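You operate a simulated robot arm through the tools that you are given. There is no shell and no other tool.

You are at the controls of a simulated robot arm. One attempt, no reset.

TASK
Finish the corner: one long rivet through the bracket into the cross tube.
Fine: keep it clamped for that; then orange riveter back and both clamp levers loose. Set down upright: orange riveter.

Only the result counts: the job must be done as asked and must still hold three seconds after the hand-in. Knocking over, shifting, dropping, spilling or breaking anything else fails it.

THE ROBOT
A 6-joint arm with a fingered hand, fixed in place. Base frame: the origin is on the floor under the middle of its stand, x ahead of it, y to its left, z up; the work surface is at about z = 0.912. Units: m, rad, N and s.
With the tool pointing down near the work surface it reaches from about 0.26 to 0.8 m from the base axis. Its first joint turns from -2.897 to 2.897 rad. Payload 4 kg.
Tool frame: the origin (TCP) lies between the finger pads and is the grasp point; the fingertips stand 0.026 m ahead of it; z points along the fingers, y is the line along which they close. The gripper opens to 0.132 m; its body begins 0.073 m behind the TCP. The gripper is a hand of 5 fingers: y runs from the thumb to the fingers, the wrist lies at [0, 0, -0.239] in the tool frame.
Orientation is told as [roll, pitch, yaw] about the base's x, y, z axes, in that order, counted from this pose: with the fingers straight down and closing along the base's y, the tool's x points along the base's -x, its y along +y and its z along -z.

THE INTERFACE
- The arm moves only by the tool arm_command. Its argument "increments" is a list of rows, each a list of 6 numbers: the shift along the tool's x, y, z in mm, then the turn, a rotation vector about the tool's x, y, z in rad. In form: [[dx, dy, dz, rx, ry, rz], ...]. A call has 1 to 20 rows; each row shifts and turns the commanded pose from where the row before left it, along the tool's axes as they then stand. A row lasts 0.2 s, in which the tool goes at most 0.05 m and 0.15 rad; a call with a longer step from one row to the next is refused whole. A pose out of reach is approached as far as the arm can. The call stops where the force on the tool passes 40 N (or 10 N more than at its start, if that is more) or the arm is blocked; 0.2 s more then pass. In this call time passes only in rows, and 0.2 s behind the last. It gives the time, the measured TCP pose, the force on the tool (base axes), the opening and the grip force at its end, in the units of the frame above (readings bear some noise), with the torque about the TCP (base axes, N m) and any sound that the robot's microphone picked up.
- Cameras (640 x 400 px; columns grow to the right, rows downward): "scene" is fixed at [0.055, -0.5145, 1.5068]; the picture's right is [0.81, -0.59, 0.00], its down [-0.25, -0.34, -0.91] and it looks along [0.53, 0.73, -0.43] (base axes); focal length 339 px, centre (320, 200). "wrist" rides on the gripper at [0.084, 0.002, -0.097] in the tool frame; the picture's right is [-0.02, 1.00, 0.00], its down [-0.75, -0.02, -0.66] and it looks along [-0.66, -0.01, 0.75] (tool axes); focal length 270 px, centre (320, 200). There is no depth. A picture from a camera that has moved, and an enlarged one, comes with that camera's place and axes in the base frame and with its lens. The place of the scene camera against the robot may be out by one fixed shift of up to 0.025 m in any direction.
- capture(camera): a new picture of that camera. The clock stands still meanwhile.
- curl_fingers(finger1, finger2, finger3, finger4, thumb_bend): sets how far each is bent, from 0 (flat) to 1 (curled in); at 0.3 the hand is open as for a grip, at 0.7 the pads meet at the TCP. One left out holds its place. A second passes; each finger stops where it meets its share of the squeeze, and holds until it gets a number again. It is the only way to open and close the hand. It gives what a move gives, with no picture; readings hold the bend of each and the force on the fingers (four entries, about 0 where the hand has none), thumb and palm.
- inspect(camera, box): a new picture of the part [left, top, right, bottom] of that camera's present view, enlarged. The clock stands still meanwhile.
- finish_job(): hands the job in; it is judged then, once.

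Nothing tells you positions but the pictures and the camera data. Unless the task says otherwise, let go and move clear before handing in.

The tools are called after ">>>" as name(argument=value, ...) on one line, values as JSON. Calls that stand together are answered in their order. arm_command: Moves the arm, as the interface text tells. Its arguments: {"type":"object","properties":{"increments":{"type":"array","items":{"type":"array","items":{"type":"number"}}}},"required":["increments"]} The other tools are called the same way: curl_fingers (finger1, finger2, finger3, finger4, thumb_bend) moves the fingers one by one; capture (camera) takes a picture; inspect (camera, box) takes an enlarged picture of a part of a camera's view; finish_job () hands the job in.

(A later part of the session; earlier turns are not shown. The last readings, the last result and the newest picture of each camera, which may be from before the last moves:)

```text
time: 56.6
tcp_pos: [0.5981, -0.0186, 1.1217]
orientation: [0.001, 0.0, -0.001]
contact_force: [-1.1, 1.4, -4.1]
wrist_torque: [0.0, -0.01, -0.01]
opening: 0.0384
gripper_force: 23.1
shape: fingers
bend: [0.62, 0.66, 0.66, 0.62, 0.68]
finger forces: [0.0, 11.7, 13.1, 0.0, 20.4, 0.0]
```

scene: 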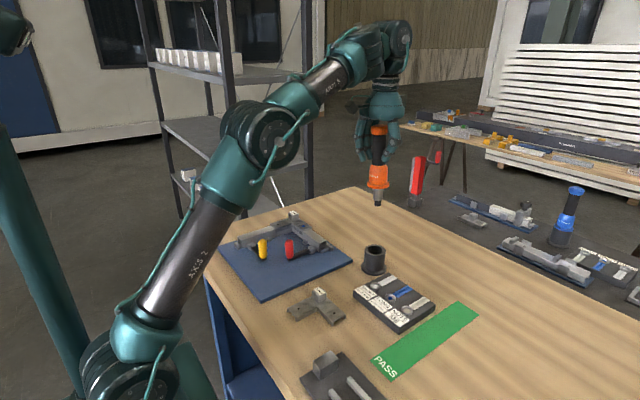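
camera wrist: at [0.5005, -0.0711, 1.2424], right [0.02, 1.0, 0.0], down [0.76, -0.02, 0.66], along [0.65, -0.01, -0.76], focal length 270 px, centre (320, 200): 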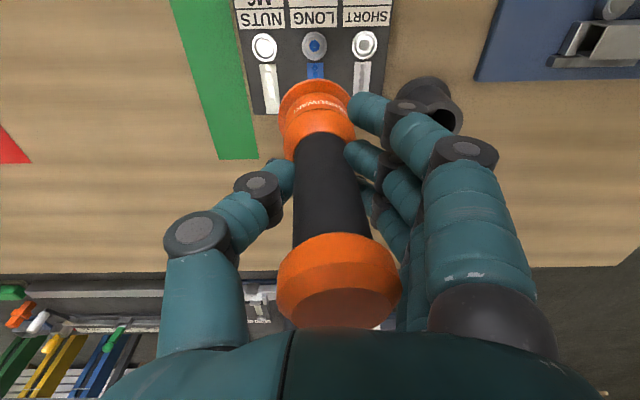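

That worked: z = 1.12 here without any limit, so the wrist is back in its good configuration. Since the riveter leans about 3.6° in the hand, I'll yaw the hand about -90° so that lean can be corrected by pitch, which is unproblematic.

>>> arm_command(increments=[[0, 0, -10, 0, 0, 0.1], [0, 0, -10, 0, 0, 0.1], [0, 0, -10, 0, 0, 0.1], [0, 0, -10, 0, 0, 0.1], [0, 0, -10, 0, 0, 0.1]])

>>> arm_command(increments=[[0, 0, 0, 0, 0, 0.1], [0, 0, 0, 0, 0, 0.1], [0, 0, 0, 0, 0, 0.1], [0, 0, 0, 0, 0, 0.1], [0, 0, 0, 0, 0, 0.1]])

>>> arm_command(increments=[[0, 0, 0, 0, 0, 0.1], [0, 0, 0, 0, 0, 0.1], [0, 0, 0, 0, 0, 0.1], [0, 0, 0, 0, 0, 0.1], [0, 0, 0, 0, 0, 0.1]])

>>> capture(camera="scene")

```text
time: 57.8
tcp_pos: [0.5989, -0.0184, 1.1732]
orientation: [0.0, 0.001, -0.501]
contact_force: [0.3, 0.9, -5.0]
wrist_torque: [-0.03, 0.01, -0.02]
opening: 0.0389
gripper_force: 23.0
shape: fingers
bend: [0.62, 0.66, 0.66, 0.62, 0.68]
finger forces: [0.0, 11.8, 13.2, 0.1, 20.5, 0.0]
```

```text
time: 59.0
tcp_pos: [0.5987, -0.0189, 1.1728]
orientation: [0.0, 0.0, -1.003]
contact_force: [-0.5, -1.0, -3.7]
wrist_torque: [0.01, -0.02, 0.0]
opening: 0.0386
gripper_force: 22.5
shape: fingers
bend: [0.62, 0.66, 0.66, 0.62, 0.68]
finger forces: [0.0, 11.8, 13.1, 0.0, 20.3, 0.0]
```

```text
time: 60.2
tcp_pos: [0.599, -0.0169, 1.1727]
orientation: [0.002, 0.001, -1.501]
contact_force: [0.3, 0.5, -4.1]
wrist_torque: [-0.01, 0.0, -0.01]
opening: 0.0386
gripper_force: 22.6
shape: fingers
bend: [0.62, 0.66, 0.66, 0.62, 0.68]
finger forces: [0.1, 11.9, 13.1, 0.1, 20.4, 0.0]
```

```text
taken
```

scene: 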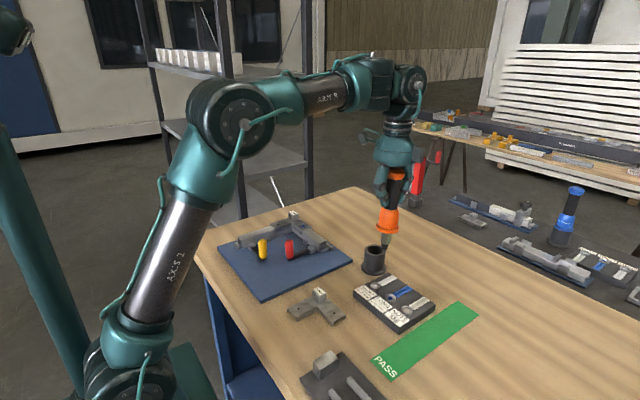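

Yaw -1.5 is no problem. I'll turn a bit further to -1.7, move level above the LONG cup, and come down to about 40 mm above it before correcting the lean.

>>> arm_command(increments=[[0, 0, 0, 0, 0, 0.1], [0, 0, 0, 0, 0, 0.1], [-16.5, -8.2, 0, 0, 0, 0], [-16.5, -8.2, 0, 0, 0, 0], [-16.5, -8.2, 0, 0, 0, 0], [-16.5, -8.2, 0, 0, 0, 0], [0, 0, 13, 0, 0, 0], [0, 0, 13, 0, 0, 0], [0, 0, 13, 0, 0, 0], [0, 0, 13, 0, 0, 0]])

>>> inspect(camera="scene", box=[340, 170, 450, 340])

>>> capture(camera="wrist")

```text
time: 62.4
tcp_pos: [0.5588, -0.0801, 1.1212]
orientation: [0.0, -0.001, -1.7]
contact_force: [0.4, 0.1, -4.3]
wrist_torque: [-0.01, -0.02, -0.01]
opening: 0.0387
gripper_force: 22.9
shape: fingers
bend: [0.62, 0.66, 0.66, 0.62, 0.68]
finger forces: [0.0, 11.9, 13.2, 0.0, 20.4, 0.0]
```

```text
2.35 times, centred on (395, 255) of scene
camera zoom: at [0.055, -0.5145, 1.5068], right [0.81, -0.59, 0.0], down [-0.25, -0.34, -0.91], along [0.53, 0.73, -0.43], focal length 798 px, centre (144, 71)
```

zoom: 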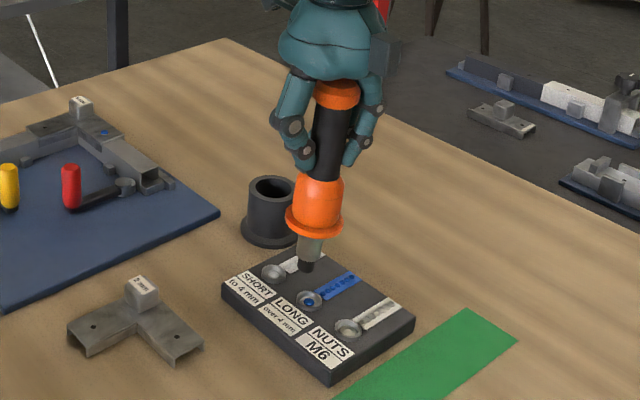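

```text
taken
camera wrist: at [0.5699, 0.0036, 1.2183], right [0.99, -0.15, 0.0], down [-0.11, -0.74, 0.66], along [-0.1, -0.65, -0.75], focal length 270 px, centre (320, 200)
```

wrist: 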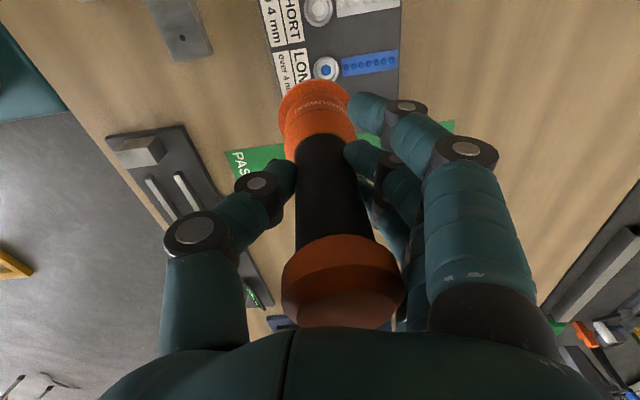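

All smooth. Now I'll apply the lean correction (0.06 rad about the tool x axis) in small steps.

>>> arm_command(increments=[[0, 0, 0, -0.02, 0, 0], [0, 0, 0, -0.02, 0, 0], [0, 0, 0, -0.02, 0, 0]])

>>> inspect(camera="scene", box=[350, 190, 440, 320])

>>> inspect(camera="wrist", box=[240, 0, 400, 120])

```text
time: 63.2
tcp_pos: [0.5582, -0.0804, 1.1225]
orientation: [0.061, 0.0, -1.7]
contact_force: [0.2, 0.4, -3.9]
wrist_torque: [0.02, 0.04, 0.04]
opening: 0.0388
gripper_force: 22.9
shape: fingers
bend: [0.62, 0.66, 0.66, 0.62, 0.68]
finger forces: [0.0, 11.8, 13.1, 0.0, 20.6, 0.0]
```

```text
3.08 times, centred on (395, 255) of scene
camera zoom: at [0.055, -0.5145, 1.5068], right [0.81, -0.59, 0.0], down [-0.25, -0.34, -0.91], along [0.53, 0.73, -0.43], focal length 1043 px, centre (89, 31)
```

zoom: 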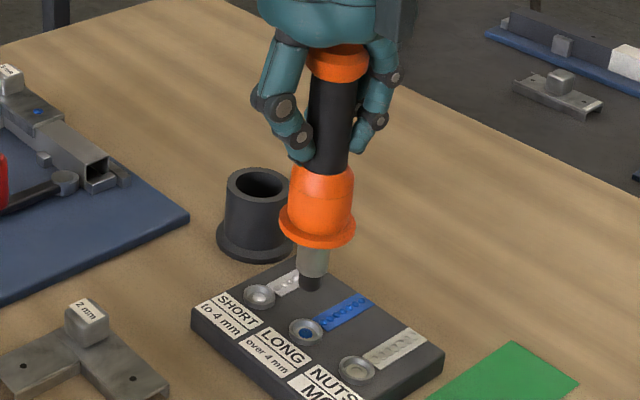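

```text
3.33 times, centred on (320, 60) of wrist
camera zoom: at [0.5637, 0.005, 1.2184], right [0.99, -0.15, 0.06], down [-0.15, -0.74, 0.66], along [-0.05, -0.66, -0.75], focal length 901 px, centre (320, 667)
```

zoom: 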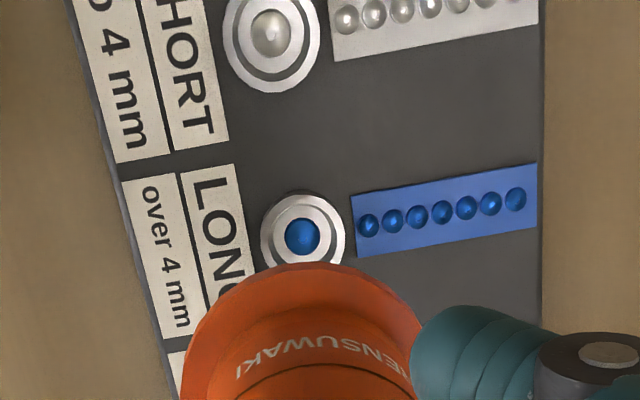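

The lean is corrected without trouble, and the tip is about 6–8 mm short of the LONG rivet in both x and y. I'll shift by (+6.5, +5.5) mm and descend 30 mm, then measure again.

>>> arm_command(increments=[[3.1, 2.9, 0, 0, 0, 0], [3.2, 2.9, 0, 0, 0, 0], [0, -0.6, 10, 0, 0, 0], [0, -0.6, 10, 0, 0, 0], [0, -0.6, 10, 0, 0, 0]])

>>> inspect(camera="scene", box=[360, 230, 430, 320])

>>> inspect(camera="wrist", box=[240, 0, 400, 120])

```text
time: 64.4
tcp_pos: [0.5646, -0.075, 1.0908]
orientation: [0.062, -0.001, -1.7]
contact_force: [-0.3, 0.8, -4.6]
wrist_torque: [0.03, 0.01, 0.0]
opening: 0.0386
gripper_force: 23.2
shape: fingers
bend: [0.62, 0.66, 0.66, 0.62, 0.68]
finger forces: [0.0, 12.0, 13.0, 0.1, 20.7, 0.0]
```

```text
4.44 times, centred on (395, 275) of scene
camera zoom: at [0.055, -0.5145, 1.5068], right [0.81, -0.59, 0.0], down [-0.25, -0.34, -0.91], along [0.53, 0.73, -0.43], focal length 1507 px, centre (-13, -133)
```

zoom: 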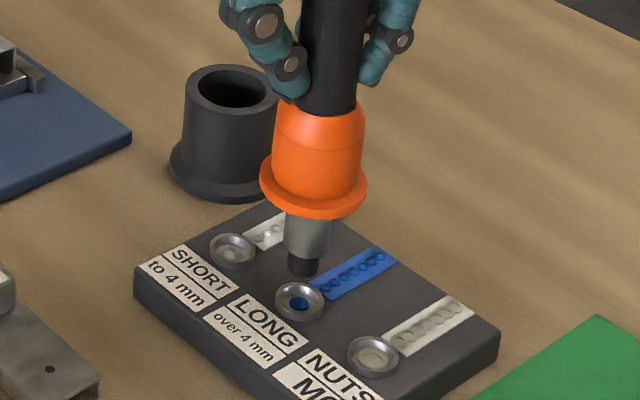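

```text
3.33 times, centred on (320, 60) of wrist
camera zoom: at [0.5707, 0.0097, 1.1887], right [0.99, -0.15, 0.06], down [-0.15, -0.74, 0.66], along [-0.05, -0.66, -0.75], focal length 901 px, centre (320, 667)
```

zoom: 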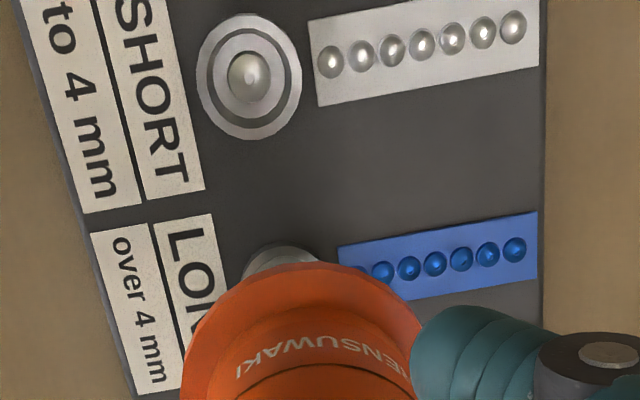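

The tip is within about 1.5 mm of the LONG rivet in the scene view and agrees with the kinematics. I'll descend in small steps until contact.

>>> arm_command(increments=[[-1, -0.8, 6, 0, 0, 0], [0, -0.3, 5, 0, 0, 0], [0, -0.2, 3, 0, 0, 0], [0, -0.2, 3, 0, 0, 0]])

>>> inspect(camera="scene", box=[360, 230, 430, 320])

```text
time: 65.4
tcp_pos: [0.5641, -0.0753, 1.0745]
orientation: [0.061, 0.0, -1.7]
contact_force: [-0.6, 0.4, -4.7]
wrist_torque: [0.01, 0.01, -0.03]
opening: 0.0386
gripper_force: 22.8
shape: fingers
bend: [0.62, 0.66, 0.66, 0.62, 0.68]
finger forces: [0.0, 11.9, 13.1, 0.0, 20.6, 0.1]
```

```text
4.44 times, centred on (395, 275) of scene
camera zoom: at [0.055, -0.5145, 1.5068], right [0.81, -0.59, 0.0], down [-0.25, -0.34, -0.91], along [0.53, 0.73, -0.43], focal length 1507 px, centre (-13, -133)
```

zoom: 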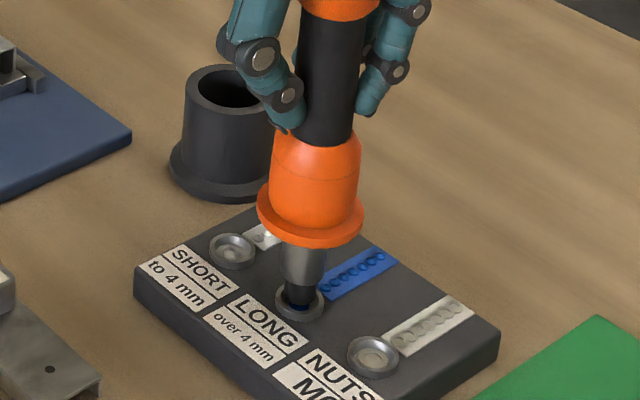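

The nose is right in the LONG cup's opening. I'll keep going down 2 mm at a time until it presses.

>>> arm_command(increments=[[0, -0.1, 2, 0, 0, 0], [0, -0.1, 2, 0, 0, 0]])

>>> arm_command(increments=[[0, -0.1, 2, 0, 0, 0], [0, -0.1, 2, 0, 0, 0]])

```text
time: 66.0
tcp_pos: [0.5634, -0.0748, 1.0693]
orientation: [0.061, 0.001, -1.7]
contact_force: [0.1, 0.2, -3.7]
wrist_torque: [0.0, -0.01, -0.01]
opening: 0.0384
gripper_force: 22.5
shape: fingers
bend: [0.62, 0.66, 0.66, 0.62, 0.68]
finger forces: [0.0, 11.9, 13.2, 0.0, 20.6, 0.0]
```

```text
time: 66.6
tcp_pos: [0.5646, -0.0749, 1.0662]
orientation: [0.061, -0.001, -1.699]
contact_force: [0.2, -0.8, -0.4]
wrist_torque: [-0.01, -0.05, 0.0]
opening: 0.0388
gripper_force: 23.4
shape: fingers
bend: [0.62, 0.66, 0.66, 0.62, 0.68]
finger forces: [0.1, 12.2, 13.5, 0.1, 21.2, 0.1]
```

Contact has begun (the weight reading dropped to ~0). I'll press further in small steps and listen.

>>> arm_command(increments=[[0, -0.1, 2, 0, 0, 0]])

>>> arm_command(increments=[[0, -0.1, 2, 0, 0, 0]])

>>> inspect(camera="scene", box=[350, 180, 440, 320])

```text
time: 67.0
tcp_pos: [0.5639, -0.0758, 1.0643]
orientation: [0.06, -0.001, -1.701]
contact_force: [0.1, -1.0, 1.9]
wrist_torque: [-0.01, -0.05, 0.01]
opening: 0.0383
gripper_force: 23.7
shape: fingers
bend: [0.62, 0.66, 0.66, 0.62, 0.68]
finger forces: [0.1, 12.6, 13.7, 0.2, 21.6, 0.0]
```

```text
time: 67.4
tcp_pos: [0.5637, -0.0757, 1.0617]
orientation: [0.06, 0.0, -1.698]
contact_force: [-0.3, 0.1, 4.6]
wrist_torque: [-0.01, -0.03, -0.03]
opening: 0.0383
gripper_force: 25.4
shape: fingers
bend: [0.62, 0.66, 0.66, 0.62, 0.68]
finger forces: [0.1, 13.2, 13.7, 0.0, 22.2, 0.0]
```

```text
2.86 times, centred on (395, 250) of scene
camera zoom: at [0.055, -0.5145, 1.5068], right [0.81, -0.59, 0.0], down [-0.25, -0.34, -0.91], along [0.53, 0.73, -0.43], focal length 969 px, centre (106, 57)
```

zoom: 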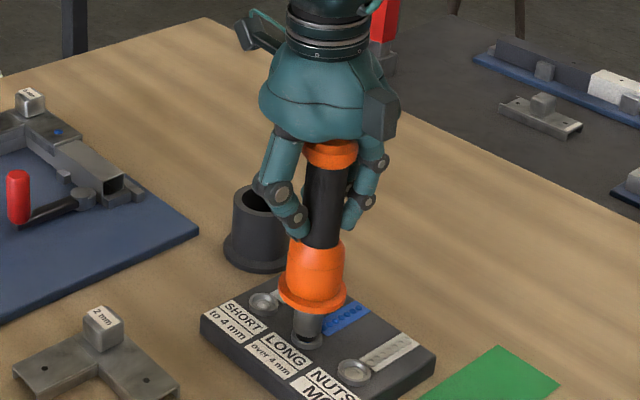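

Force rises about 2.5 N per 2 mm. No sound yet; I'll keep pressing gradually.

>>> arm_command(increments=[[0, -0.1, 2, 0, 0, 0]])

>>> arm_command(increments=[[0, -0.1, 2, 0, 0, 0]])

>>> arm_command(increments=[[0, -0.1, 2, 0, 0, 0]])

>>> inspect(camera="scene", box=[350, 180, 440, 320])

```text
time: 67.8
tcp_pos: [0.5627, -0.0758, 1.0604]
orientation: [0.062, 0.001, -1.7]
contact_force: [0.1, 0.3, 6.3]
wrist_torque: [-0.02, -0.11, -0.04]
opening: 0.0386
gripper_force: 24.9
shape: fingers
bend: [0.62, 0.66, 0.66, 0.62, 0.68]
finger forces: [0.0, 13.2, 13.8, 0.0, 22.4, 0.0]
```

```text
time: 68.2
tcp_pos: [0.5643, -0.0747, 1.058]
orientation: [0.065, 0.0, -1.7]
contact_force: [0.5, -0.2, 9.5]
wrist_torque: [-0.02, -0.06, 0.0]
opening: 0.0379
gripper_force: 25.2
shape: fingers
bend: [0.62, 0.66, 0.66, 0.62, 0.68]
finger forces: [0.0, 13.5, 14.2, 0.0, 22.8, 0.0]
```

```text
time: 68.6
tcp_pos: [0.564, -0.0746, 1.0556]
orientation: [0.061, -0.001, -1.7]
contact_force: [0.5, 0.4, 10.8]
wrist_torque: [-0.04, -0.07, 0.03]
opening: 0.0381
gripper_force: 25.5
shape: fingers
bend: [0.62, 0.66, 0.66, 0.62, 0.68]
finger forces: [0.0, 13.8, 14.4, 0.1, 23.3, 0.0]
```

```text
2.86 times, centred on (395, 250) of scene
camera zoom: at [0.055, -0.5145, 1.5068], right [0.81, -0.59, 0.0], down [-0.25, -0.34, -0.91], along [0.53, 0.73, -0.43], focal length 969 px, centre (106, 57)
```

zoom: 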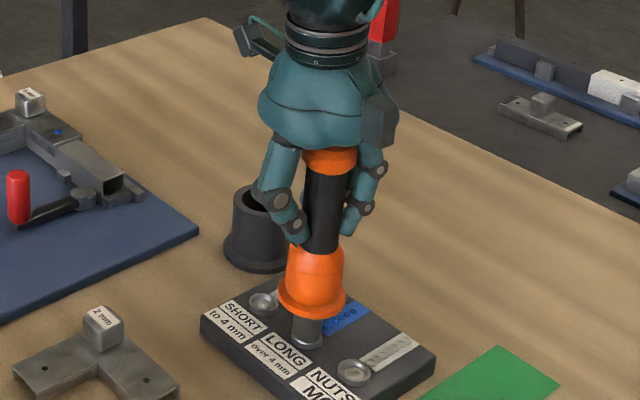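

The riveter itself sinks with a springy feel (about 15 N net now). I'll continue pressing, watching for a sound.

>>> arm_command(increments=[[0, -0.1, 2, 0, 0, 0]])

>>> arm_command(increments=[[0, -0.1, 2, 0, 0, 0]])

>>> arm_command(increments=[[0, -0.1, 2, 0, 0, 0]])

>>> inspect(camera="scene", box=[350, 180, 440, 320])

```text
time: 69.0
tcp_pos: [0.5625, -0.0754, 1.0542]
orientation: [0.063, 0.0, -1.7]
contact_force: [0.7, 0.4, 13.3]
wrist_torque: [0.01, -0.13, -0.03]
opening: 0.0381
gripper_force: 26.0
shape: fingers
bend: [0.62, 0.67, 0.67, 0.62, 0.68]
finger forces: [0.2, 13.9, 14.5, 0.0, 23.4, 0.1]
```

```text
time: 69.4
tcp_pos: [0.5638, -0.0745, 1.0512]
orientation: [0.062, 0.001, -1.701]
contact_force: [-0.7, -0.1, 20.0]
wrist_torque: [-0.06, -0.17, 0.01]
opening: 0.0379
gripper_force: 27.4
shape: fingers
bend: [0.62, 0.67, 0.67, 0.62, 0.68]
finger forces: [0.0, 14.6, 15.5, 0.1, 24.7, 0.0]
```

```text
time: 69.8
tcp_pos: [0.564, -0.0754, 1.0514]
orientation: [0.065, 0.001, -1.701]
contact_force: [0.6, 0.9, 34.4]
wrist_torque: [0.03, -0.12, 0.0]
opening: 0.0376
gripper_force: 31.1
shape: fingers
bend: [0.62, 0.68, 0.68, 0.62, 0.69]
finger forces: [0.1, 15.9, 17.4, 0.0, 28.5, 0.1]
```

```text
2.86 times, centred on (395, 250) of scene
camera zoom: at [0.055, -0.5145, 1.5068], right [0.81, -0.59, 0.0], down [-0.25, -0.34, -0.91], along [0.53, 0.73, -0.43], focal length 969 px, centre (106, 57)
```

zoom: 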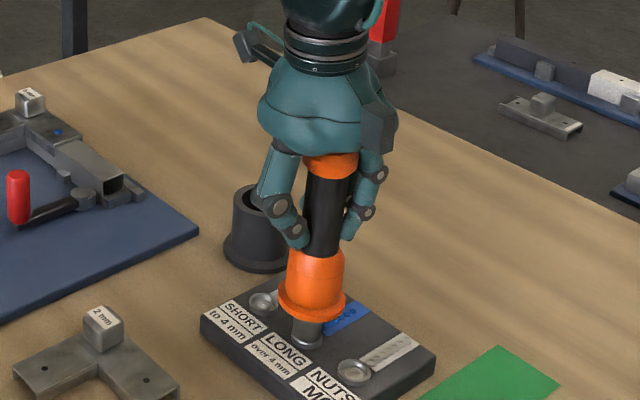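

The spring stroke bottomed out at 34 N with the grip holding. I'll lift off and check whether the nose carries a blue rivet.

>>> arm_command(increments=[[0, 0.3, -5, 0, 0, 0], [0, 0.3, -5, 0, 0, 0], [0, 0.6, -10, 0, 0, 0], [0, 0.6, -10, 0, 0, 0], [0, 0.6, -10, 0, 0, 0]])

>>> inspect(camera="scene", box=[360, 220, 430, 320])

>>> inspect(camera="wrist", box=[220, 0, 420, 340])

```text
time: 71.0
tcp_pos: [0.5641, -0.076, 1.0902]
orientation: [0.061, 0.0, -1.699]
contact_force: [-0.3, -1.0, -4.8]
wrist_torque: [0.03, 0.0, 0.0]
opening: 0.038
gripper_force: 23.1
shape: fingers
bend: [0.62, 0.67, 0.67, 0.62, 0.69]
finger forces: [0.0, 12.1, 13.2, 0.1, 20.8, 0.0]
```

```text
4.00 times, centred on (395, 270) of scene
camera zoom: at [0.055, -0.5145, 1.5068], right [0.81, -0.59, 0.0], down [-0.25, -0.34, -0.91], along [0.53, 0.73, -0.43], focal length 1356 px, centre (20, -80)
```

zoom: 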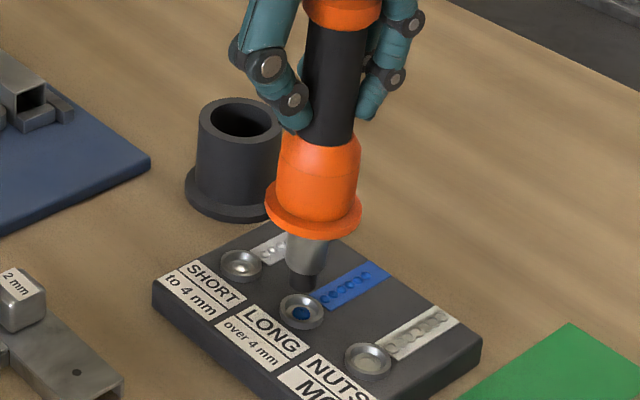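

```text
1.18 times, centred on (320, 170) of wrist
camera zoom: at [0.5699, 0.0089, 1.1873], right [0.99, -0.15, 0.06], down [-0.15, -0.74, 0.66], along [-0.05, -0.66, -0.75], focal length 318 px, centre (320, 235)
```

zoom: 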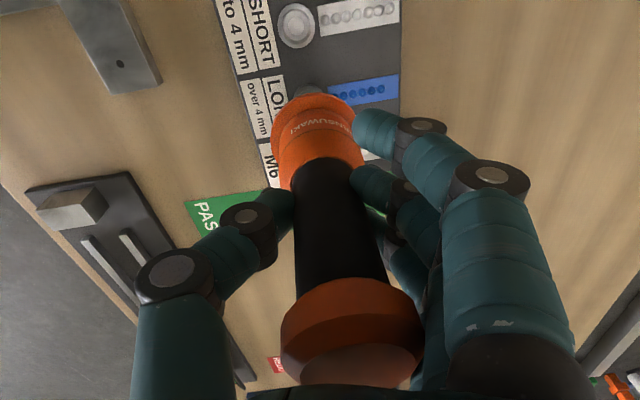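

A blue rivet is still visible in the LONG cup, but the feeder strip may have advanced. I'll zoom in on the strip and on the nose tip.

>>> inspect(camera="wrist", box=[290, 0, 370, 70])

>>> inspect(camera="scene", box=[380, 270, 425, 310])

```text
5.71 times, centred on (330, 35) of wrist
camera zoom: at [0.5699, 0.0089, 1.1873], right [0.99, -0.15, 0.06], down [-0.15, -0.74, 0.66], along [-0.05, -0.66, -0.75], focal length 1544 px, centre (263, 1143)
```

zoom: 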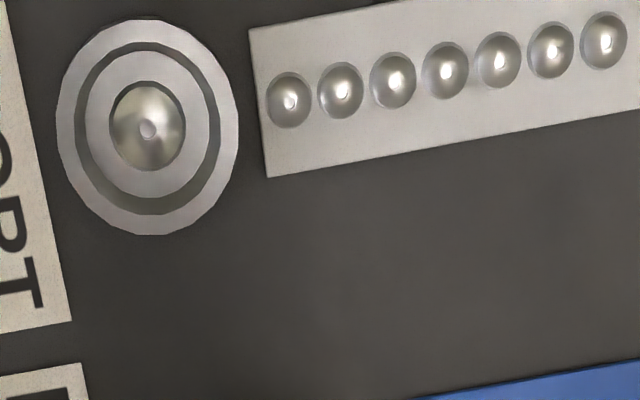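

```text
10.00 times, centred on (402, 290) of scene
camera zoom: at [0.055, -0.5145, 1.5068], right [0.81, -0.59, 0.0], down [-0.25, -0.34, -0.91], along [0.53, 0.73, -0.43], focal length 3391 px, centre (-505, -700)
```

zoom: 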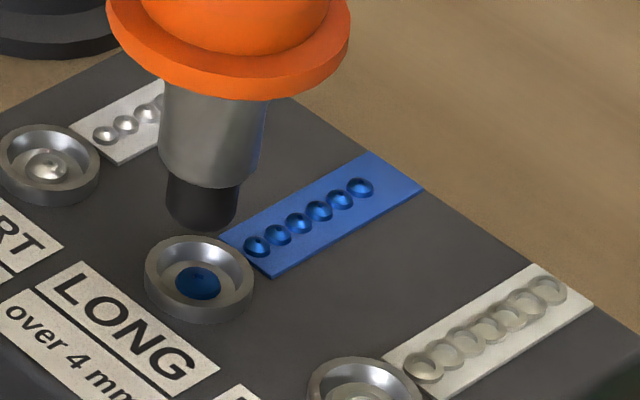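

The blue strip now shows six rivets instead of seven, so one was likely taken. I'll lift a bit more and look closely at the nose tip and the cup.

>>> arm_command(increments=[[0, 0.6, -10, 0, 0, 0], [0, 0.6, -10, 0, 0, 0]])

>>> inspect(camera="scene", box=[380, 250, 425, 310])

>>> inspect(camera="wrist", box=[290, 0, 380, 80])

```text
time: 71.6
tcp_pos: [0.563, -0.0742, 1.1097]
orientation: [0.06, -0.001, -1.7]
contact_force: [0.5, 0.3, -4.0]
wrist_torque: [0.01, 0.04, 0.01]
opening: 0.0382
gripper_force: 23.4
shape: fingers
bend: [0.62, 0.67, 0.67, 0.62, 0.69]
finger forces: [0.1, 12.2, 13.2, 0.0, 20.7, 0.0]
```

```text
6.67 times, centred on (402, 280) of scene
camera zoom: at [0.055, -0.5145, 1.5068], right [0.81, -0.59, 0.0], down [-0.25, -0.34, -0.91], along [0.53, 0.73, -0.43], focal length 2260 px, centre (-230, -333)
```

zoom: 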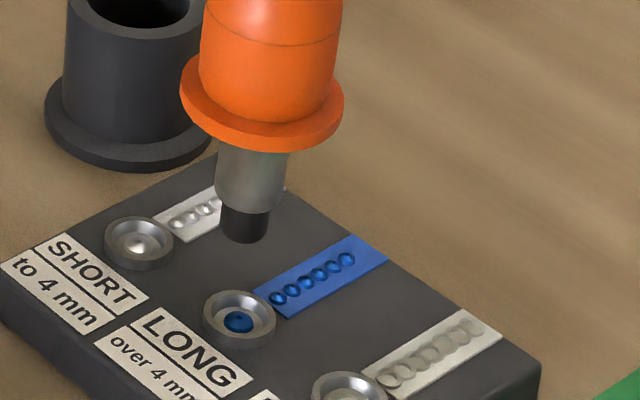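

```text
5.00 times, centred on (335, 40) of wrist
camera zoom: at [0.5692, 0.0093, 1.2074], right [0.99, -0.15, 0.06], down [-0.15, -0.74, 0.66], along [-0.05, -0.66, -0.75], focal length 1351 px, centre (245, 1000)
```

zoom: 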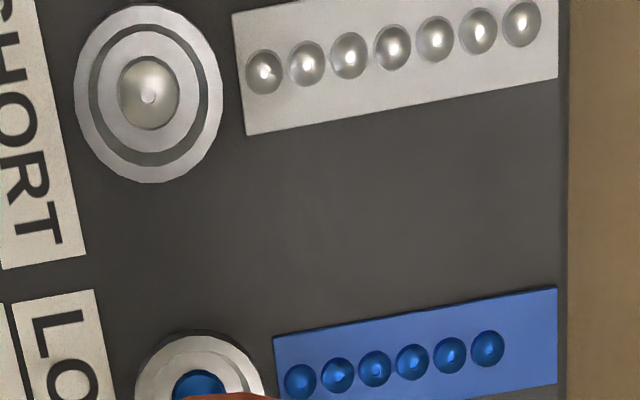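

The feeder shows six blue rivets against seven silver ones, so the riveter has picked up one LONG rivet. Now I'll carry it toward the bracket hole, staying low enough to keep the wrist away from the singular height, turning the hand with the arm.

>>> arm_command(increments=[[25.4, -7.7, -2.5, 0, 0, 0], [25.4, -7.7, -2.5, 0, 0, 0], [25.4, -7.7, -2.5, 0, 0, 0], [25.4, -7.7, -2.5, 0, 0, 0], [0, 0, 0, 0, 0.0056, -0.094], [0, 0, 0, 0, 0.0056, -0.094]])

>>> capture(camera="scene")

```text
time: 73.0
tcp_pos: [0.5454, 0.0301, 1.1181]
orientation: [0.062, 0.0, -1.509]
contact_force: [-0.6, 0.6, -4.2]
wrist_torque: [-0.01, 0.0, 0.0]
opening: 0.0378
gripper_force: 22.7
shape: fingers
bend: [0.62, 0.67, 0.67, 0.62, 0.69]
finger forces: [0.1, 12.3, 13.0, 0.1, 20.7, 0.1]
```

```text
taken
```

scene: 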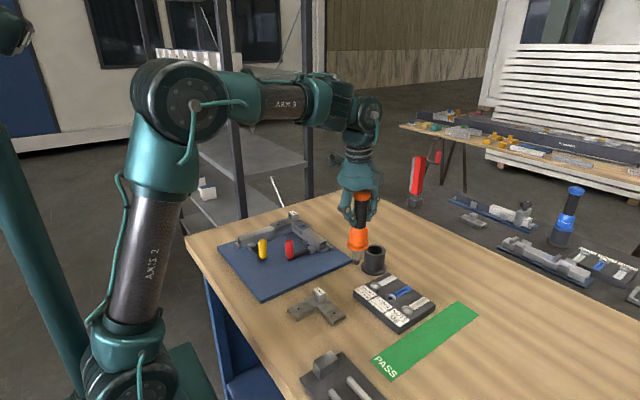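

Motion is accurate now. I'll continue to above the fixture plate's inner area near the bracket and look there.

>>> arm_command(increments=[[27.7, -2.05, -0.5, 0, 0, 0], [27.7, -2.05, -0.5, 0, 0, 0], [27.7, -2.05, -0.5, 0, 0, 0], [27.7, -2.05, -0.5, 0, 0, 0], [0, 0, 0, 0, 0.0061, -0.101], [0, 0, 0, 0, 0.0061, -0.101], [27.5, 3.6, 0, 0, 0, 0], [27.5, 3.6, 0, 0, 0, 0], [27.5, 3.6, 0, 0, 0, 0], [27.5, 3.6, 0, 0, 0, 0], [0, 0, 0, 0, 0.0058, -0.0968], [0, 0, 0, 0, 0.0058, -0.0968]])

>>> capture(camera="scene")

>>> capture(camera="wrist")

```text
time: 75.6
tcp_pos: [0.5149, 0.2496, 1.122]
orientation: [0.062, -0.001, -1.114]
contact_force: [-0.5, -0.4, -5.2]
wrist_torque: [0.04, 0.01, -0.01]
opening: 0.0378
gripper_force: 22.8
shape: fingers
bend: [0.62, 0.67, 0.67, 0.62, 0.69]
finger forces: [0.0, 12.2, 13.1, 0.0, 20.6, 0.0]
```

```text
taken
```

scene: 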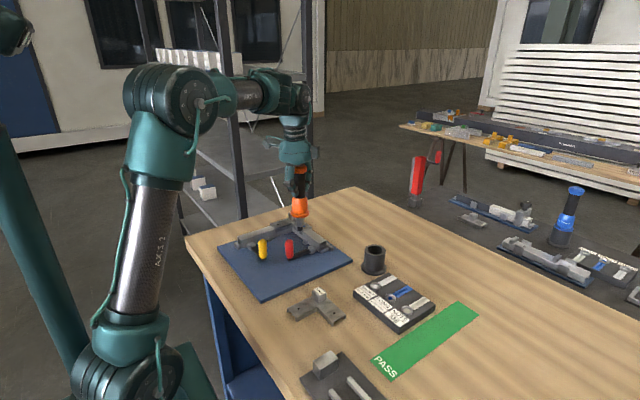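

```text
taken
camera wrist: at [0.4742, 0.3241, 1.219], right [0.9, 0.42, 0.06], down [0.28, -0.7, 0.66], along [0.32, -0.58, -0.75], focal length 270 px, centre (320, 200)
```

wrist: 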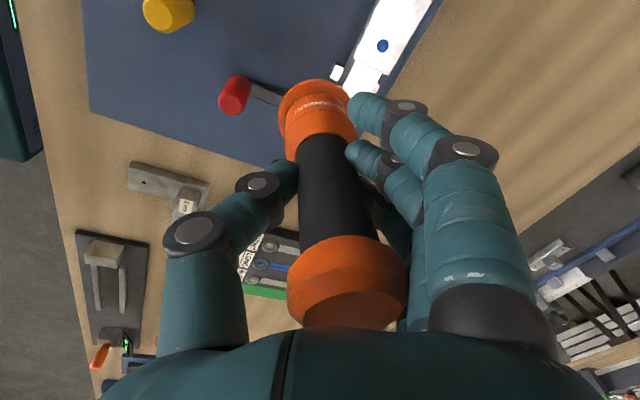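

The bracket hole triangulates to about (0.4985, 0.363) with the bracket top at z≈0.964. I'll move above it at the same height, turning along, and check alignment.

>>> arm_command(increments=[[27.3, 8.8, 0.5, 0, 0, 0], [27.3, 8.8, 0.5, 0, 0, 0], [0, 0, 0, 0, 0.0051, -0.085], [0, 0, 0, 0, 0.0051, -0.085], [25.4, 13.3, 0.8, 0, 0, 0], [25.4, 13.3, 0.8, 0, 0, 0]])

>>> inspect(camera="scene", box=[230, 150, 350, 270])

>>> capture(camera="wrist")

```text
time: 77.0
tcp_pos: [0.5009, 0.3651, 1.1205]
orientation: [0.061, -0.003, -0.947]
contact_force: [-0.7, -0.2, -4.1]
wrist_torque: [-0.04, 0.04, -0.03]
opening: 0.0377
gripper_force: 23.3
shape: fingers
bend: [0.62, 0.67, 0.67, 0.62, 0.69]
finger forces: [0.0, 12.3, 13.2, 0.1, 20.7, 0.0]
```

```text
3.33 times, centred on (290, 210) of scene
camera zoom: at [0.055, -0.5145, 1.5068], right [0.81, -0.59, 0.0], down [-0.25, -0.34, -0.91], along [0.53, 0.73, -0.43], focal length 1130 px, centre (420, 167)
```

zoom: 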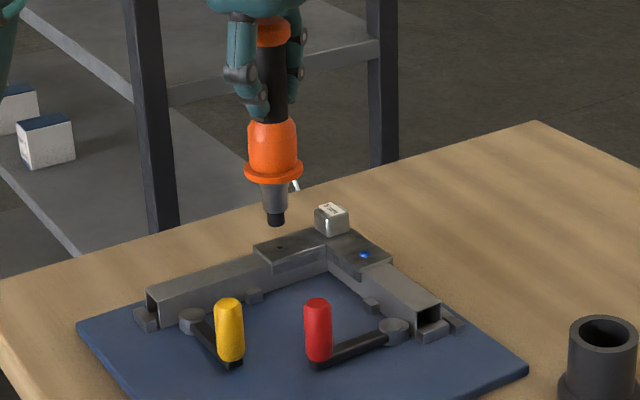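

```text
taken
camera wrist: at [0.4473, 0.431, 1.2181], right [0.82, 0.57, 0.06], down [0.39, -0.64, 0.66], along [0.41, -0.52, -0.75], focal length 270 px, centre (320, 200)
```

wrist: 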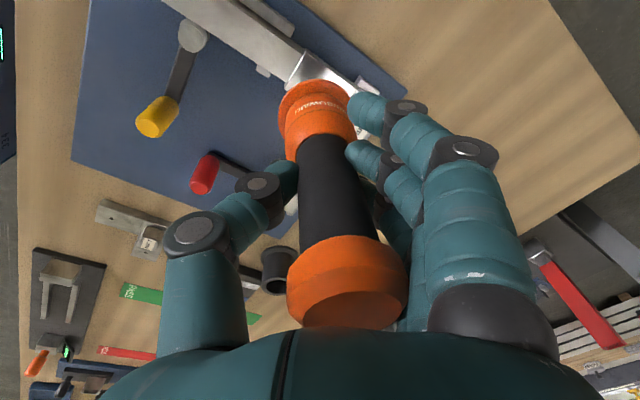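

The nose is above the bracket arm. I'll zoom in on tip and hole to measure the offset.

>>> inspect(camera="scene", box=[290, 195, 345, 235])

>>> inspect(camera="wrist", box=[260, 40, 400, 120])

>>> inspect(camera="scene", box=[275, 150, 325, 235])

```text
10.00 times, centred on (318, 215) of scene
camera zoom: at [0.055, -0.5145, 1.5068], right [0.81, -0.59, 0.0], down [-0.25, -0.34, -0.91], along [0.53, 0.73, -0.43], focal length 3391 px, centre (345, 50)
```

zoom: 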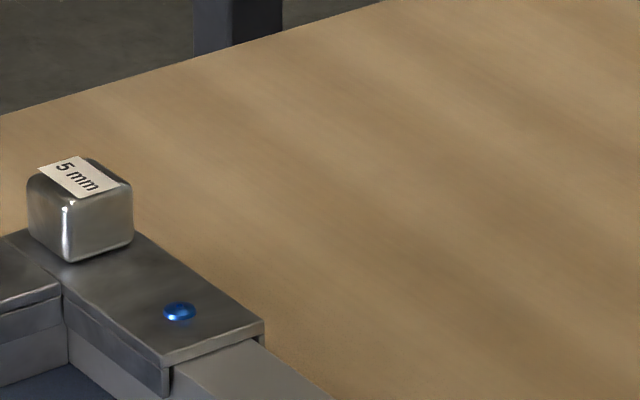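

```text
4.57 times, centred on (330, 80) of wrist
camera zoom: at [0.4473, 0.431, 1.2181], right [0.82, 0.57, 0.06], down [0.39, -0.64, 0.66], along [0.41, -0.52, -0.75], focal length 1236 px, centre (274, 749)
```

zoom: 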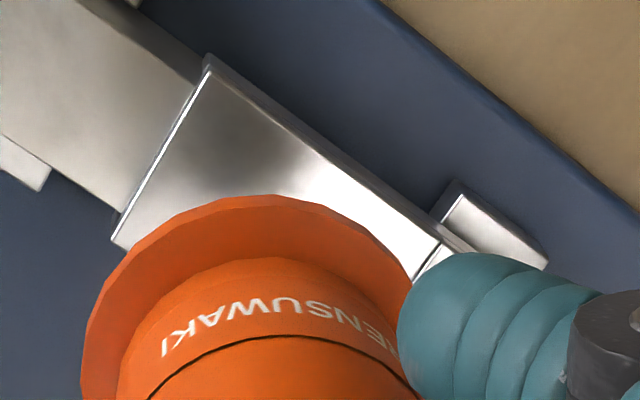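

```text
4.71 times, centred on (300, 192) of scene
camera zoom: at [0.055, -0.5145, 1.5068], right [0.81, -0.59, 0.0], down [-0.25, -0.34, -0.91], along [0.53, 0.73, -0.43], focal length 1596 px, centre (414, 235)
```

zoom: 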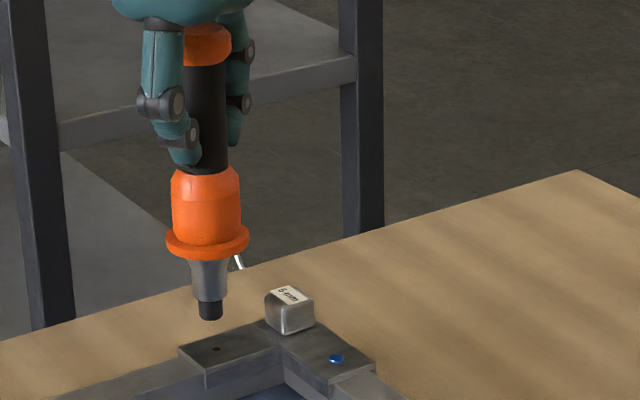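

The nose is near the hole, but the riveter now leans about 2.6° in this view (it shifted slightly when pressed). I'll spin the hand about its own axis a little, which lets me separate and safely correct the lean, and measure again.

>>> arm_command(increments=[[0, 0, -2, 0, 0, -0.0834], [0, 0, -2, 0, 0, -0.0834], [0, 0, -1, 0, 0, -0.0834], [0, 0, 0, 0, 0, -0.0834], [0, 0, 0, 0, 0, -0.0834]])

>>> inspect(camera="scene", box=[275, 150, 325, 235])

>>> capture(camera="wrist")

```text
time: 78.2
tcp_pos: [0.4994, 0.3636, 1.1245]
orientation: [0.057, -0.024, -0.527]
contact_force: [-0.6, 0.1, -4.3]
wrist_torque: [-0.04, 0.02, -0.02]
opening: 0.038
gripper_force: 22.6
shape: fingers
bend: [0.62, 0.67, 0.67, 0.62, 0.69]
finger forces: [0.1, 12.5, 13.0, 0.0, 20.6, 0.1]
```

```text
4.71 times, centred on (300, 192) of scene
camera zoom: at [0.055, -0.5145, 1.5068], right [0.81, -0.59, 0.0], down [-0.25, -0.34, -0.91], along [0.53, 0.73, -0.43], focal length 1596 px, centre (414, 235)
```

zoom: 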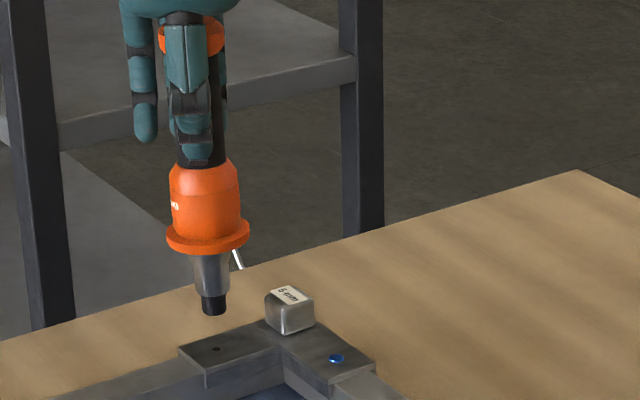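

```text
taken
camera wrist: at [0.422, 0.404, 1.2208], right [0.52, 0.85, 0.06], down [0.61, -0.41, 0.68], along [0.6, -0.32, -0.74], focal length 270 px, centre (320, 200)
```

wrist: 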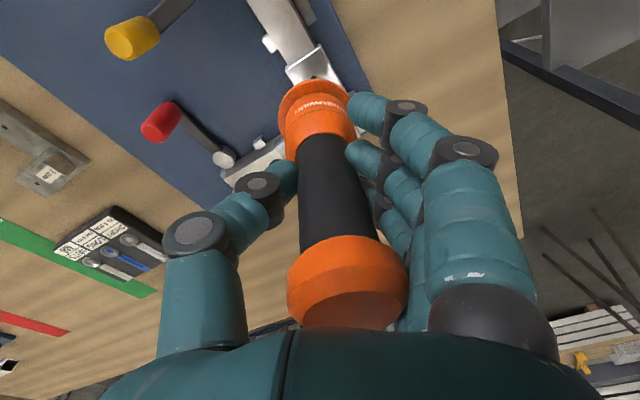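

From both views the lean fits the original correction well, so spinning back will restore it. First I'll check whether the hole is visible in this wrist view for a position fix.

>>> inspect(camera="wrist", box=[250, 20, 380, 120])

```text
4.00 times, centred on (315, 70) of wrist
camera zoom: at [0.422, 0.404, 1.2208], right [0.52, 0.85, 0.06], down [0.61, -0.41, 0.68], along [0.6, -0.32, -0.74], focal length 1081 px, centre (340, 720)
```

zoom: 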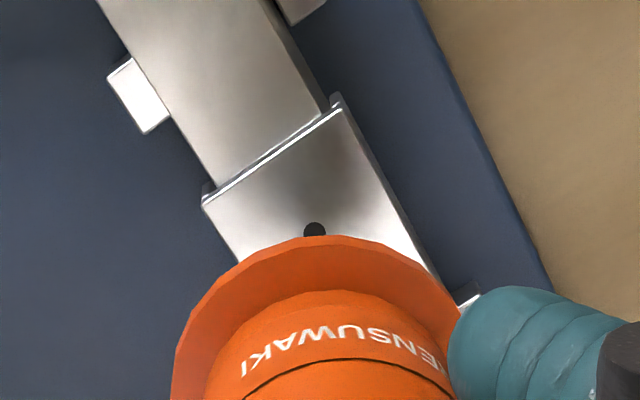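

The hole is visible here and gives me a good position fix of about (0.4997, 0.365). I'll spin back, trim the lean a little, and then descend close to the surface where the scene view gives unambiguous alignment.

>>> arm_command(increments=[[0, 0, 0, 0, 0, 0.0834], [0, 0, 0, 0, 0, 0.0834], [0, 0, 0, 0, 0, 0.0834], [0, 0, 0, 0, 0, 0.0834], [0, 0, 0, 0, 0, 0.0834], [0, 0, 0, -0.012, 0, 0], [0, -0.5, 6, 0, 0, 0], [0, -0.5, 6, 0, 0, 0]])

>>> inspect(camera="scene", box=[275, 150, 325, 235])

>>> inspect(camera="scene", box=[275, 205, 315, 235])

```text
time: 80.0
tcp_pos: [0.5008, 0.3619, 1.1146]
orientation: [0.071, -0.002, -0.946]
contact_force: [0.2, 0.1, -3.8]
wrist_torque: [0.0, 0.0, 0.03]
opening: 0.0378
gripper_force: 22.9
shape: fingers
bend: [0.62, 0.67, 0.67, 0.62, 0.69]
finger forces: [0.0, 12.3, 13.1, 0.0, 20.6, 0.1]
```

```text
4.71 times, centred on (300, 192) of scene
camera zoom: at [0.055, -0.5145, 1.5068], right [0.81, -0.59, 0.0], down [-0.25, -0.34, -0.91], along [0.53, 0.73, -0.43], focal length 1596 px, centre (414, 235)
```

zoom: 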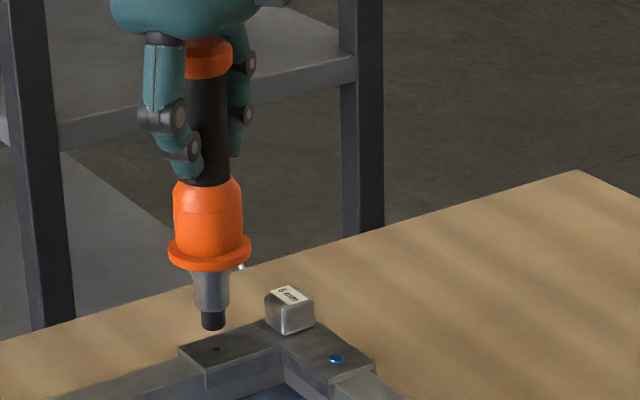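

```text
13.33 times, centred on (295, 220) of scene
camera zoom: at [0.055, -0.5145, 1.5068], right [0.81, -0.59, 0.0], down [-0.25, -0.34, -0.91], along [0.53, 0.73, -0.43], focal length 4521 px, centre (653, -67)
```

zoom: 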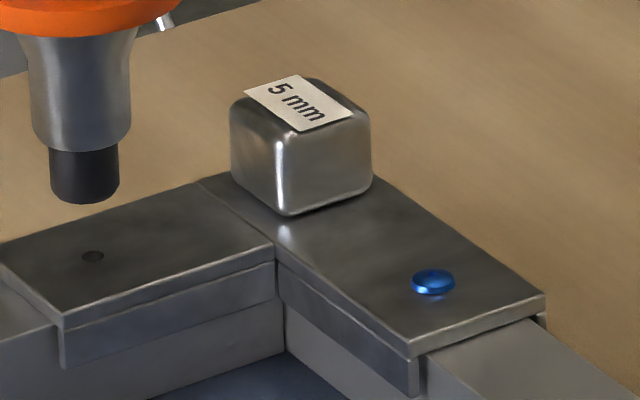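

The lean looks good and the tip is only ~1 mm off sideways; the remaining depth offset depends on exact height. I'll shift 1 mm and descend 12 mm, then compare against the hole's fixed pixel position.

>>> arm_command(increments=[[-0.4, -0.2, 4, 0, 0, 0], [-0.4, -0.2, 4, 0, 0, 0], [-0.3, -0.2, 4, 0, 0, 0]])

>>> inspect(camera="scene", box=[275, 205, 315, 235])

```text
time: 80.8
tcp_pos: [0.5013, 0.3615, 1.1017]
orientation: [0.072, -0.001, -0.944]
contact_force: [-0.2, 0.0, -4.1]
wrist_torque: [-0.02, 0.01, -0.01]
opening: 0.0382
gripper_force: 23.1
shape: fingers
bend: [0.62, 0.67, 0.67, 0.62, 0.69]
finger forces: [0.1, 12.2, 13.1, 0.1, 20.6, 0.0]
```

```text
13.33 times, centred on (295, 220) of scene
camera zoom: at [0.055, -0.5145, 1.5068], right [0.81, -0.59, 0.0], down [-0.25, -0.34, -0.91], along [0.53, 0.73, -0.43], focal length 4521 px, centre (653, -67)
```

zoom: 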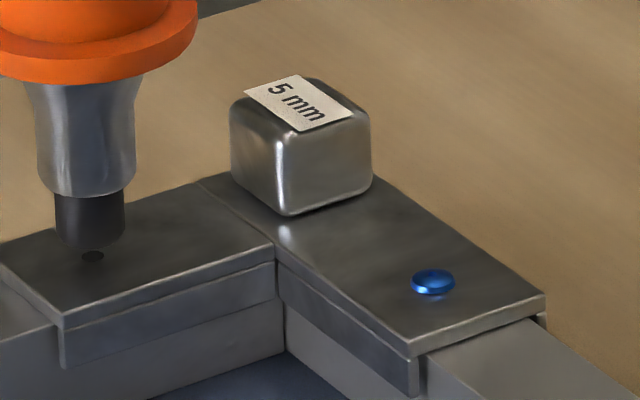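

Sideways it's aligned (tip centre ≈ hole column). I'll go down in 1.5 mm steps until I feel the surface, then compare rows.

>>> arm_command(increments=[[0, -0.1, 1.5, 0, 0, 0]])

>>> arm_command(increments=[[0, -0.1, 1.5, 0, 0, 0]])

>>> inspect(camera="scene", box=[275, 205, 315, 235])

```text
time: 81.2
tcp_pos: [0.5004, 0.3623, 1.1012]
orientation: [0.072, -0.002, -0.946]
contact_force: [0.9, 0.4, -3.2]
wrist_torque: [0.04, 0.01, 0.02]
opening: 0.0379
gripper_force: 23.3
shape: fingers
bend: [0.62, 0.67, 0.67, 0.62, 0.69]
finger forces: [0.0, 12.2, 13.1, 0.0, 20.6, 0.0]
```

```text
time: 81.6
tcp_pos: [0.5006, 0.3623, 1.0993]
orientation: [0.073, -0.002, -0.945]
contact_force: [-0.6, -0.2, -3.9]
wrist_torque: [0.01, 0.02, 0.0]
opening: 0.0382
gripper_force: 23.3
shape: fingers
bend: [0.62, 0.67, 0.67, 0.62, 0.69]
finger forces: [0.1, 12.3, 13.1, 0.0, 20.6, 0.1]
```

```text
13.33 times, centred on (295, 220) of scene
camera zoom: at [0.055, -0.5145, 1.5068], right [0.81, -0.59, 0.0], down [-0.25, -0.34, -0.91], along [0.53, 0.73, -0.43], focal length 4521 px, centre (653, -67)
```

zoom: 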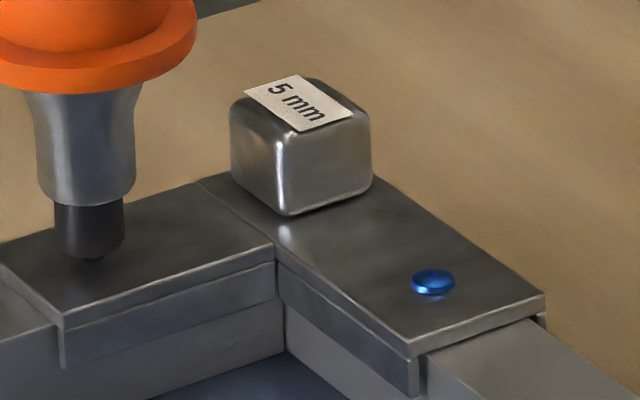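

No contact yet. Continuing down 1.5 mm at a time.

>>> arm_command(increments=[[0, -0.1, 1.5, 0, 0, 0]])

>>> arm_command(increments=[[0, -0.1, 1.5, 0, 0, 0]])

>>> inspect(camera="scene", box=[275, 205, 315, 235])

```text
time: 82.0
tcp_pos: [0.5, 0.3619, 1.0954]
orientation: [0.075, -0.001, -0.945]
contact_force: [-0.9, -0.1, -5.2]
wrist_torque: [-0.02, 0.01, -0.01]
opening: 0.0378
gripper_force: 23.3
shape: fingers
bend: [0.62, 0.67, 0.67, 0.62, 0.69]
finger forces: [0.1, 12.3, 13.1, 0.0, 20.5, 0.0]
```

```text
time: 82.4
tcp_pos: [0.5011, 0.3619, 1.0951]
orientation: [0.072, -0.003, -0.944]
contact_force: [0.1, -0.3, -3.9]
wrist_torque: [0.01, 0.04, 0.02]
opening: 0.0379
gripper_force: 23.2
shape: fingers
bend: [0.62, 0.67, 0.67, 0.62, 0.69]
finger forces: [0.0, 12.3, 13.1, 0.0, 20.5, 0.0]
```

```text
13.33 times, centred on (295, 220) of scene
camera zoom: at [0.055, -0.5145, 1.5068], right [0.81, -0.59, 0.0], down [-0.25, -0.34, -0.91], along [0.53, 0.73, -0.43], focal length 4521 px, centre (653, -67)
```

zoom: 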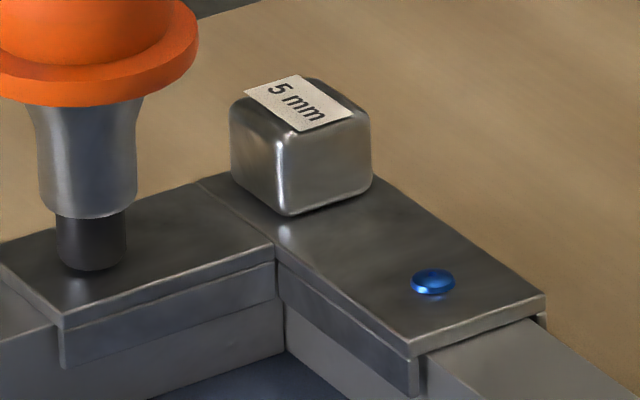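

The tip's bottom centre now matches the hole's pixel position, still without contact. I'll go further in 1 mm steps to find the contact.

>>> arm_command(increments=[[0, -0.1, 1, 0, 0, 0]])

>>> arm_command(increments=[[0, -0.1, 1, 0, 0, 0]])

>>> inspect(camera="scene", box=[275, 205, 315, 235])

```text
time: 82.8
tcp_pos: [0.5001, 0.3615, 1.0952]
orientation: [0.074, -0.002, -0.943]
contact_force: [-0.6, 0.4, -4.2]
wrist_torque: [0.0, 0.04, 0.0]
opening: 0.0379
gripper_force: 22.3
shape: fingers
bend: [0.62, 0.67, 0.67, 0.62, 0.69]
finger forces: [0.1, 12.3, 13.1, 0.0, 20.6, 0.1]
```

```text
time: 83.2
tcp_pos: [0.4999, 0.3611, 1.0926]
orientation: [0.072, -0.002, -0.943]
contact_force: [0.2, -0.6, -3.5]
wrist_torque: [0.04, 0.01, -0.02]
opening: 0.038
gripper_force: 22.9
shape: fingers
bend: [0.62, 0.67, 0.67, 0.62, 0.69]
finger forces: [0.0, 12.4, 13.1, 0.0, 20.5, 0.1]
```

```text
13.33 times, centred on (295, 220) of scene
camera zoom: at [0.055, -0.5145, 1.5068], right [0.81, -0.59, 0.0], down [-0.25, -0.34, -0.91], along [0.53, 0.73, -0.43], focal length 4521 px, centre (653, -67)
```

zoom: 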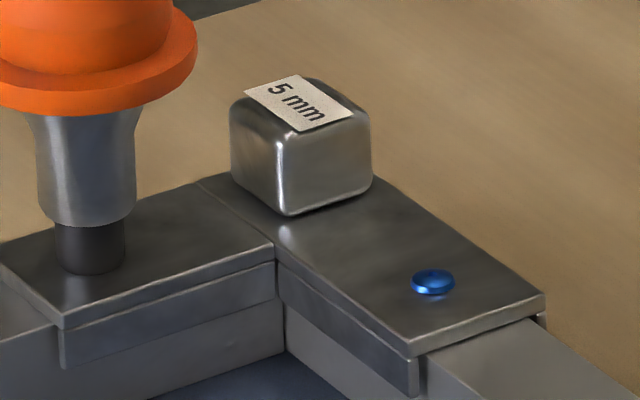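

The tip has come slightly too near the camera side, so the surface is lower than assumed; I'll move it about 2.3 mm away from the camera and continue down.

>>> arm_command(increments=[[0.24, 2.35, 0.17, 0, 0, 0], [0, 0, 0, 0, 0, 0]])

>>> arm_command(increments=[[0.15, 1.0, 1.0, 0, 0, 0], [0, 0, 0, 0, 0, 0]])

>>> inspect(camera="scene", box=[275, 205, 315, 235])

```text
time: 83.8
tcp_pos: [0.5021, 0.3643, 1.0937]
orientation: [0.074, -0.001, -0.945]
contact_force: [-1.0, -0.9, -3.3]
wrist_torque: [-0.03, 0.08, -0.04]
opening: 0.0381
gripper_force: 23.0
shape: fingers
bend: [0.62, 0.67, 0.67, 0.62, 0.69]
finger forces: [0.0, 12.3, 13.2, 0.1, 21.3, 0.1]
```

```text
time: 84.4
tcp_pos: [0.5035, 0.3643, 1.0941]
orientation: [0.075, -0.003, -0.943]
contact_force: [-0.9, -0.9, -2.9]
wrist_torque: [-0.04, 0.1, -0.03]
opening: 0.0379
gripper_force: 23.2
shape: fingers
bend: [0.62, 0.67, 0.67, 0.62, 0.69]
finger forces: [0.1, 12.4, 13.3, 0.0, 21.5, 0.1]
```

```text
13.33 times, centred on (295, 220) of scene
camera zoom: at [0.055, -0.5145, 1.5068], right [0.81, -0.59, 0.0], down [-0.25, -0.34, -0.91], along [0.53, 0.73, -0.43], focal length 4521 px, centre (653, -67)
```

zoom: 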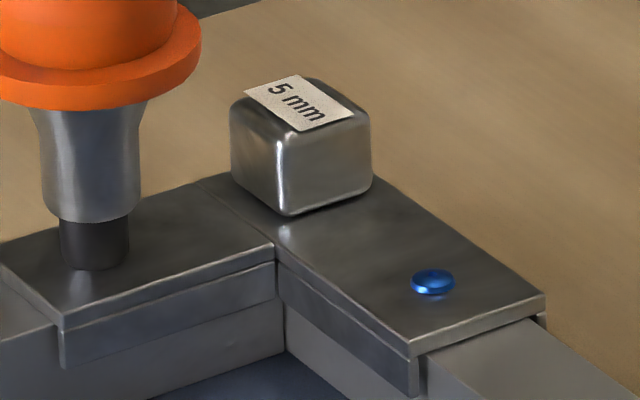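

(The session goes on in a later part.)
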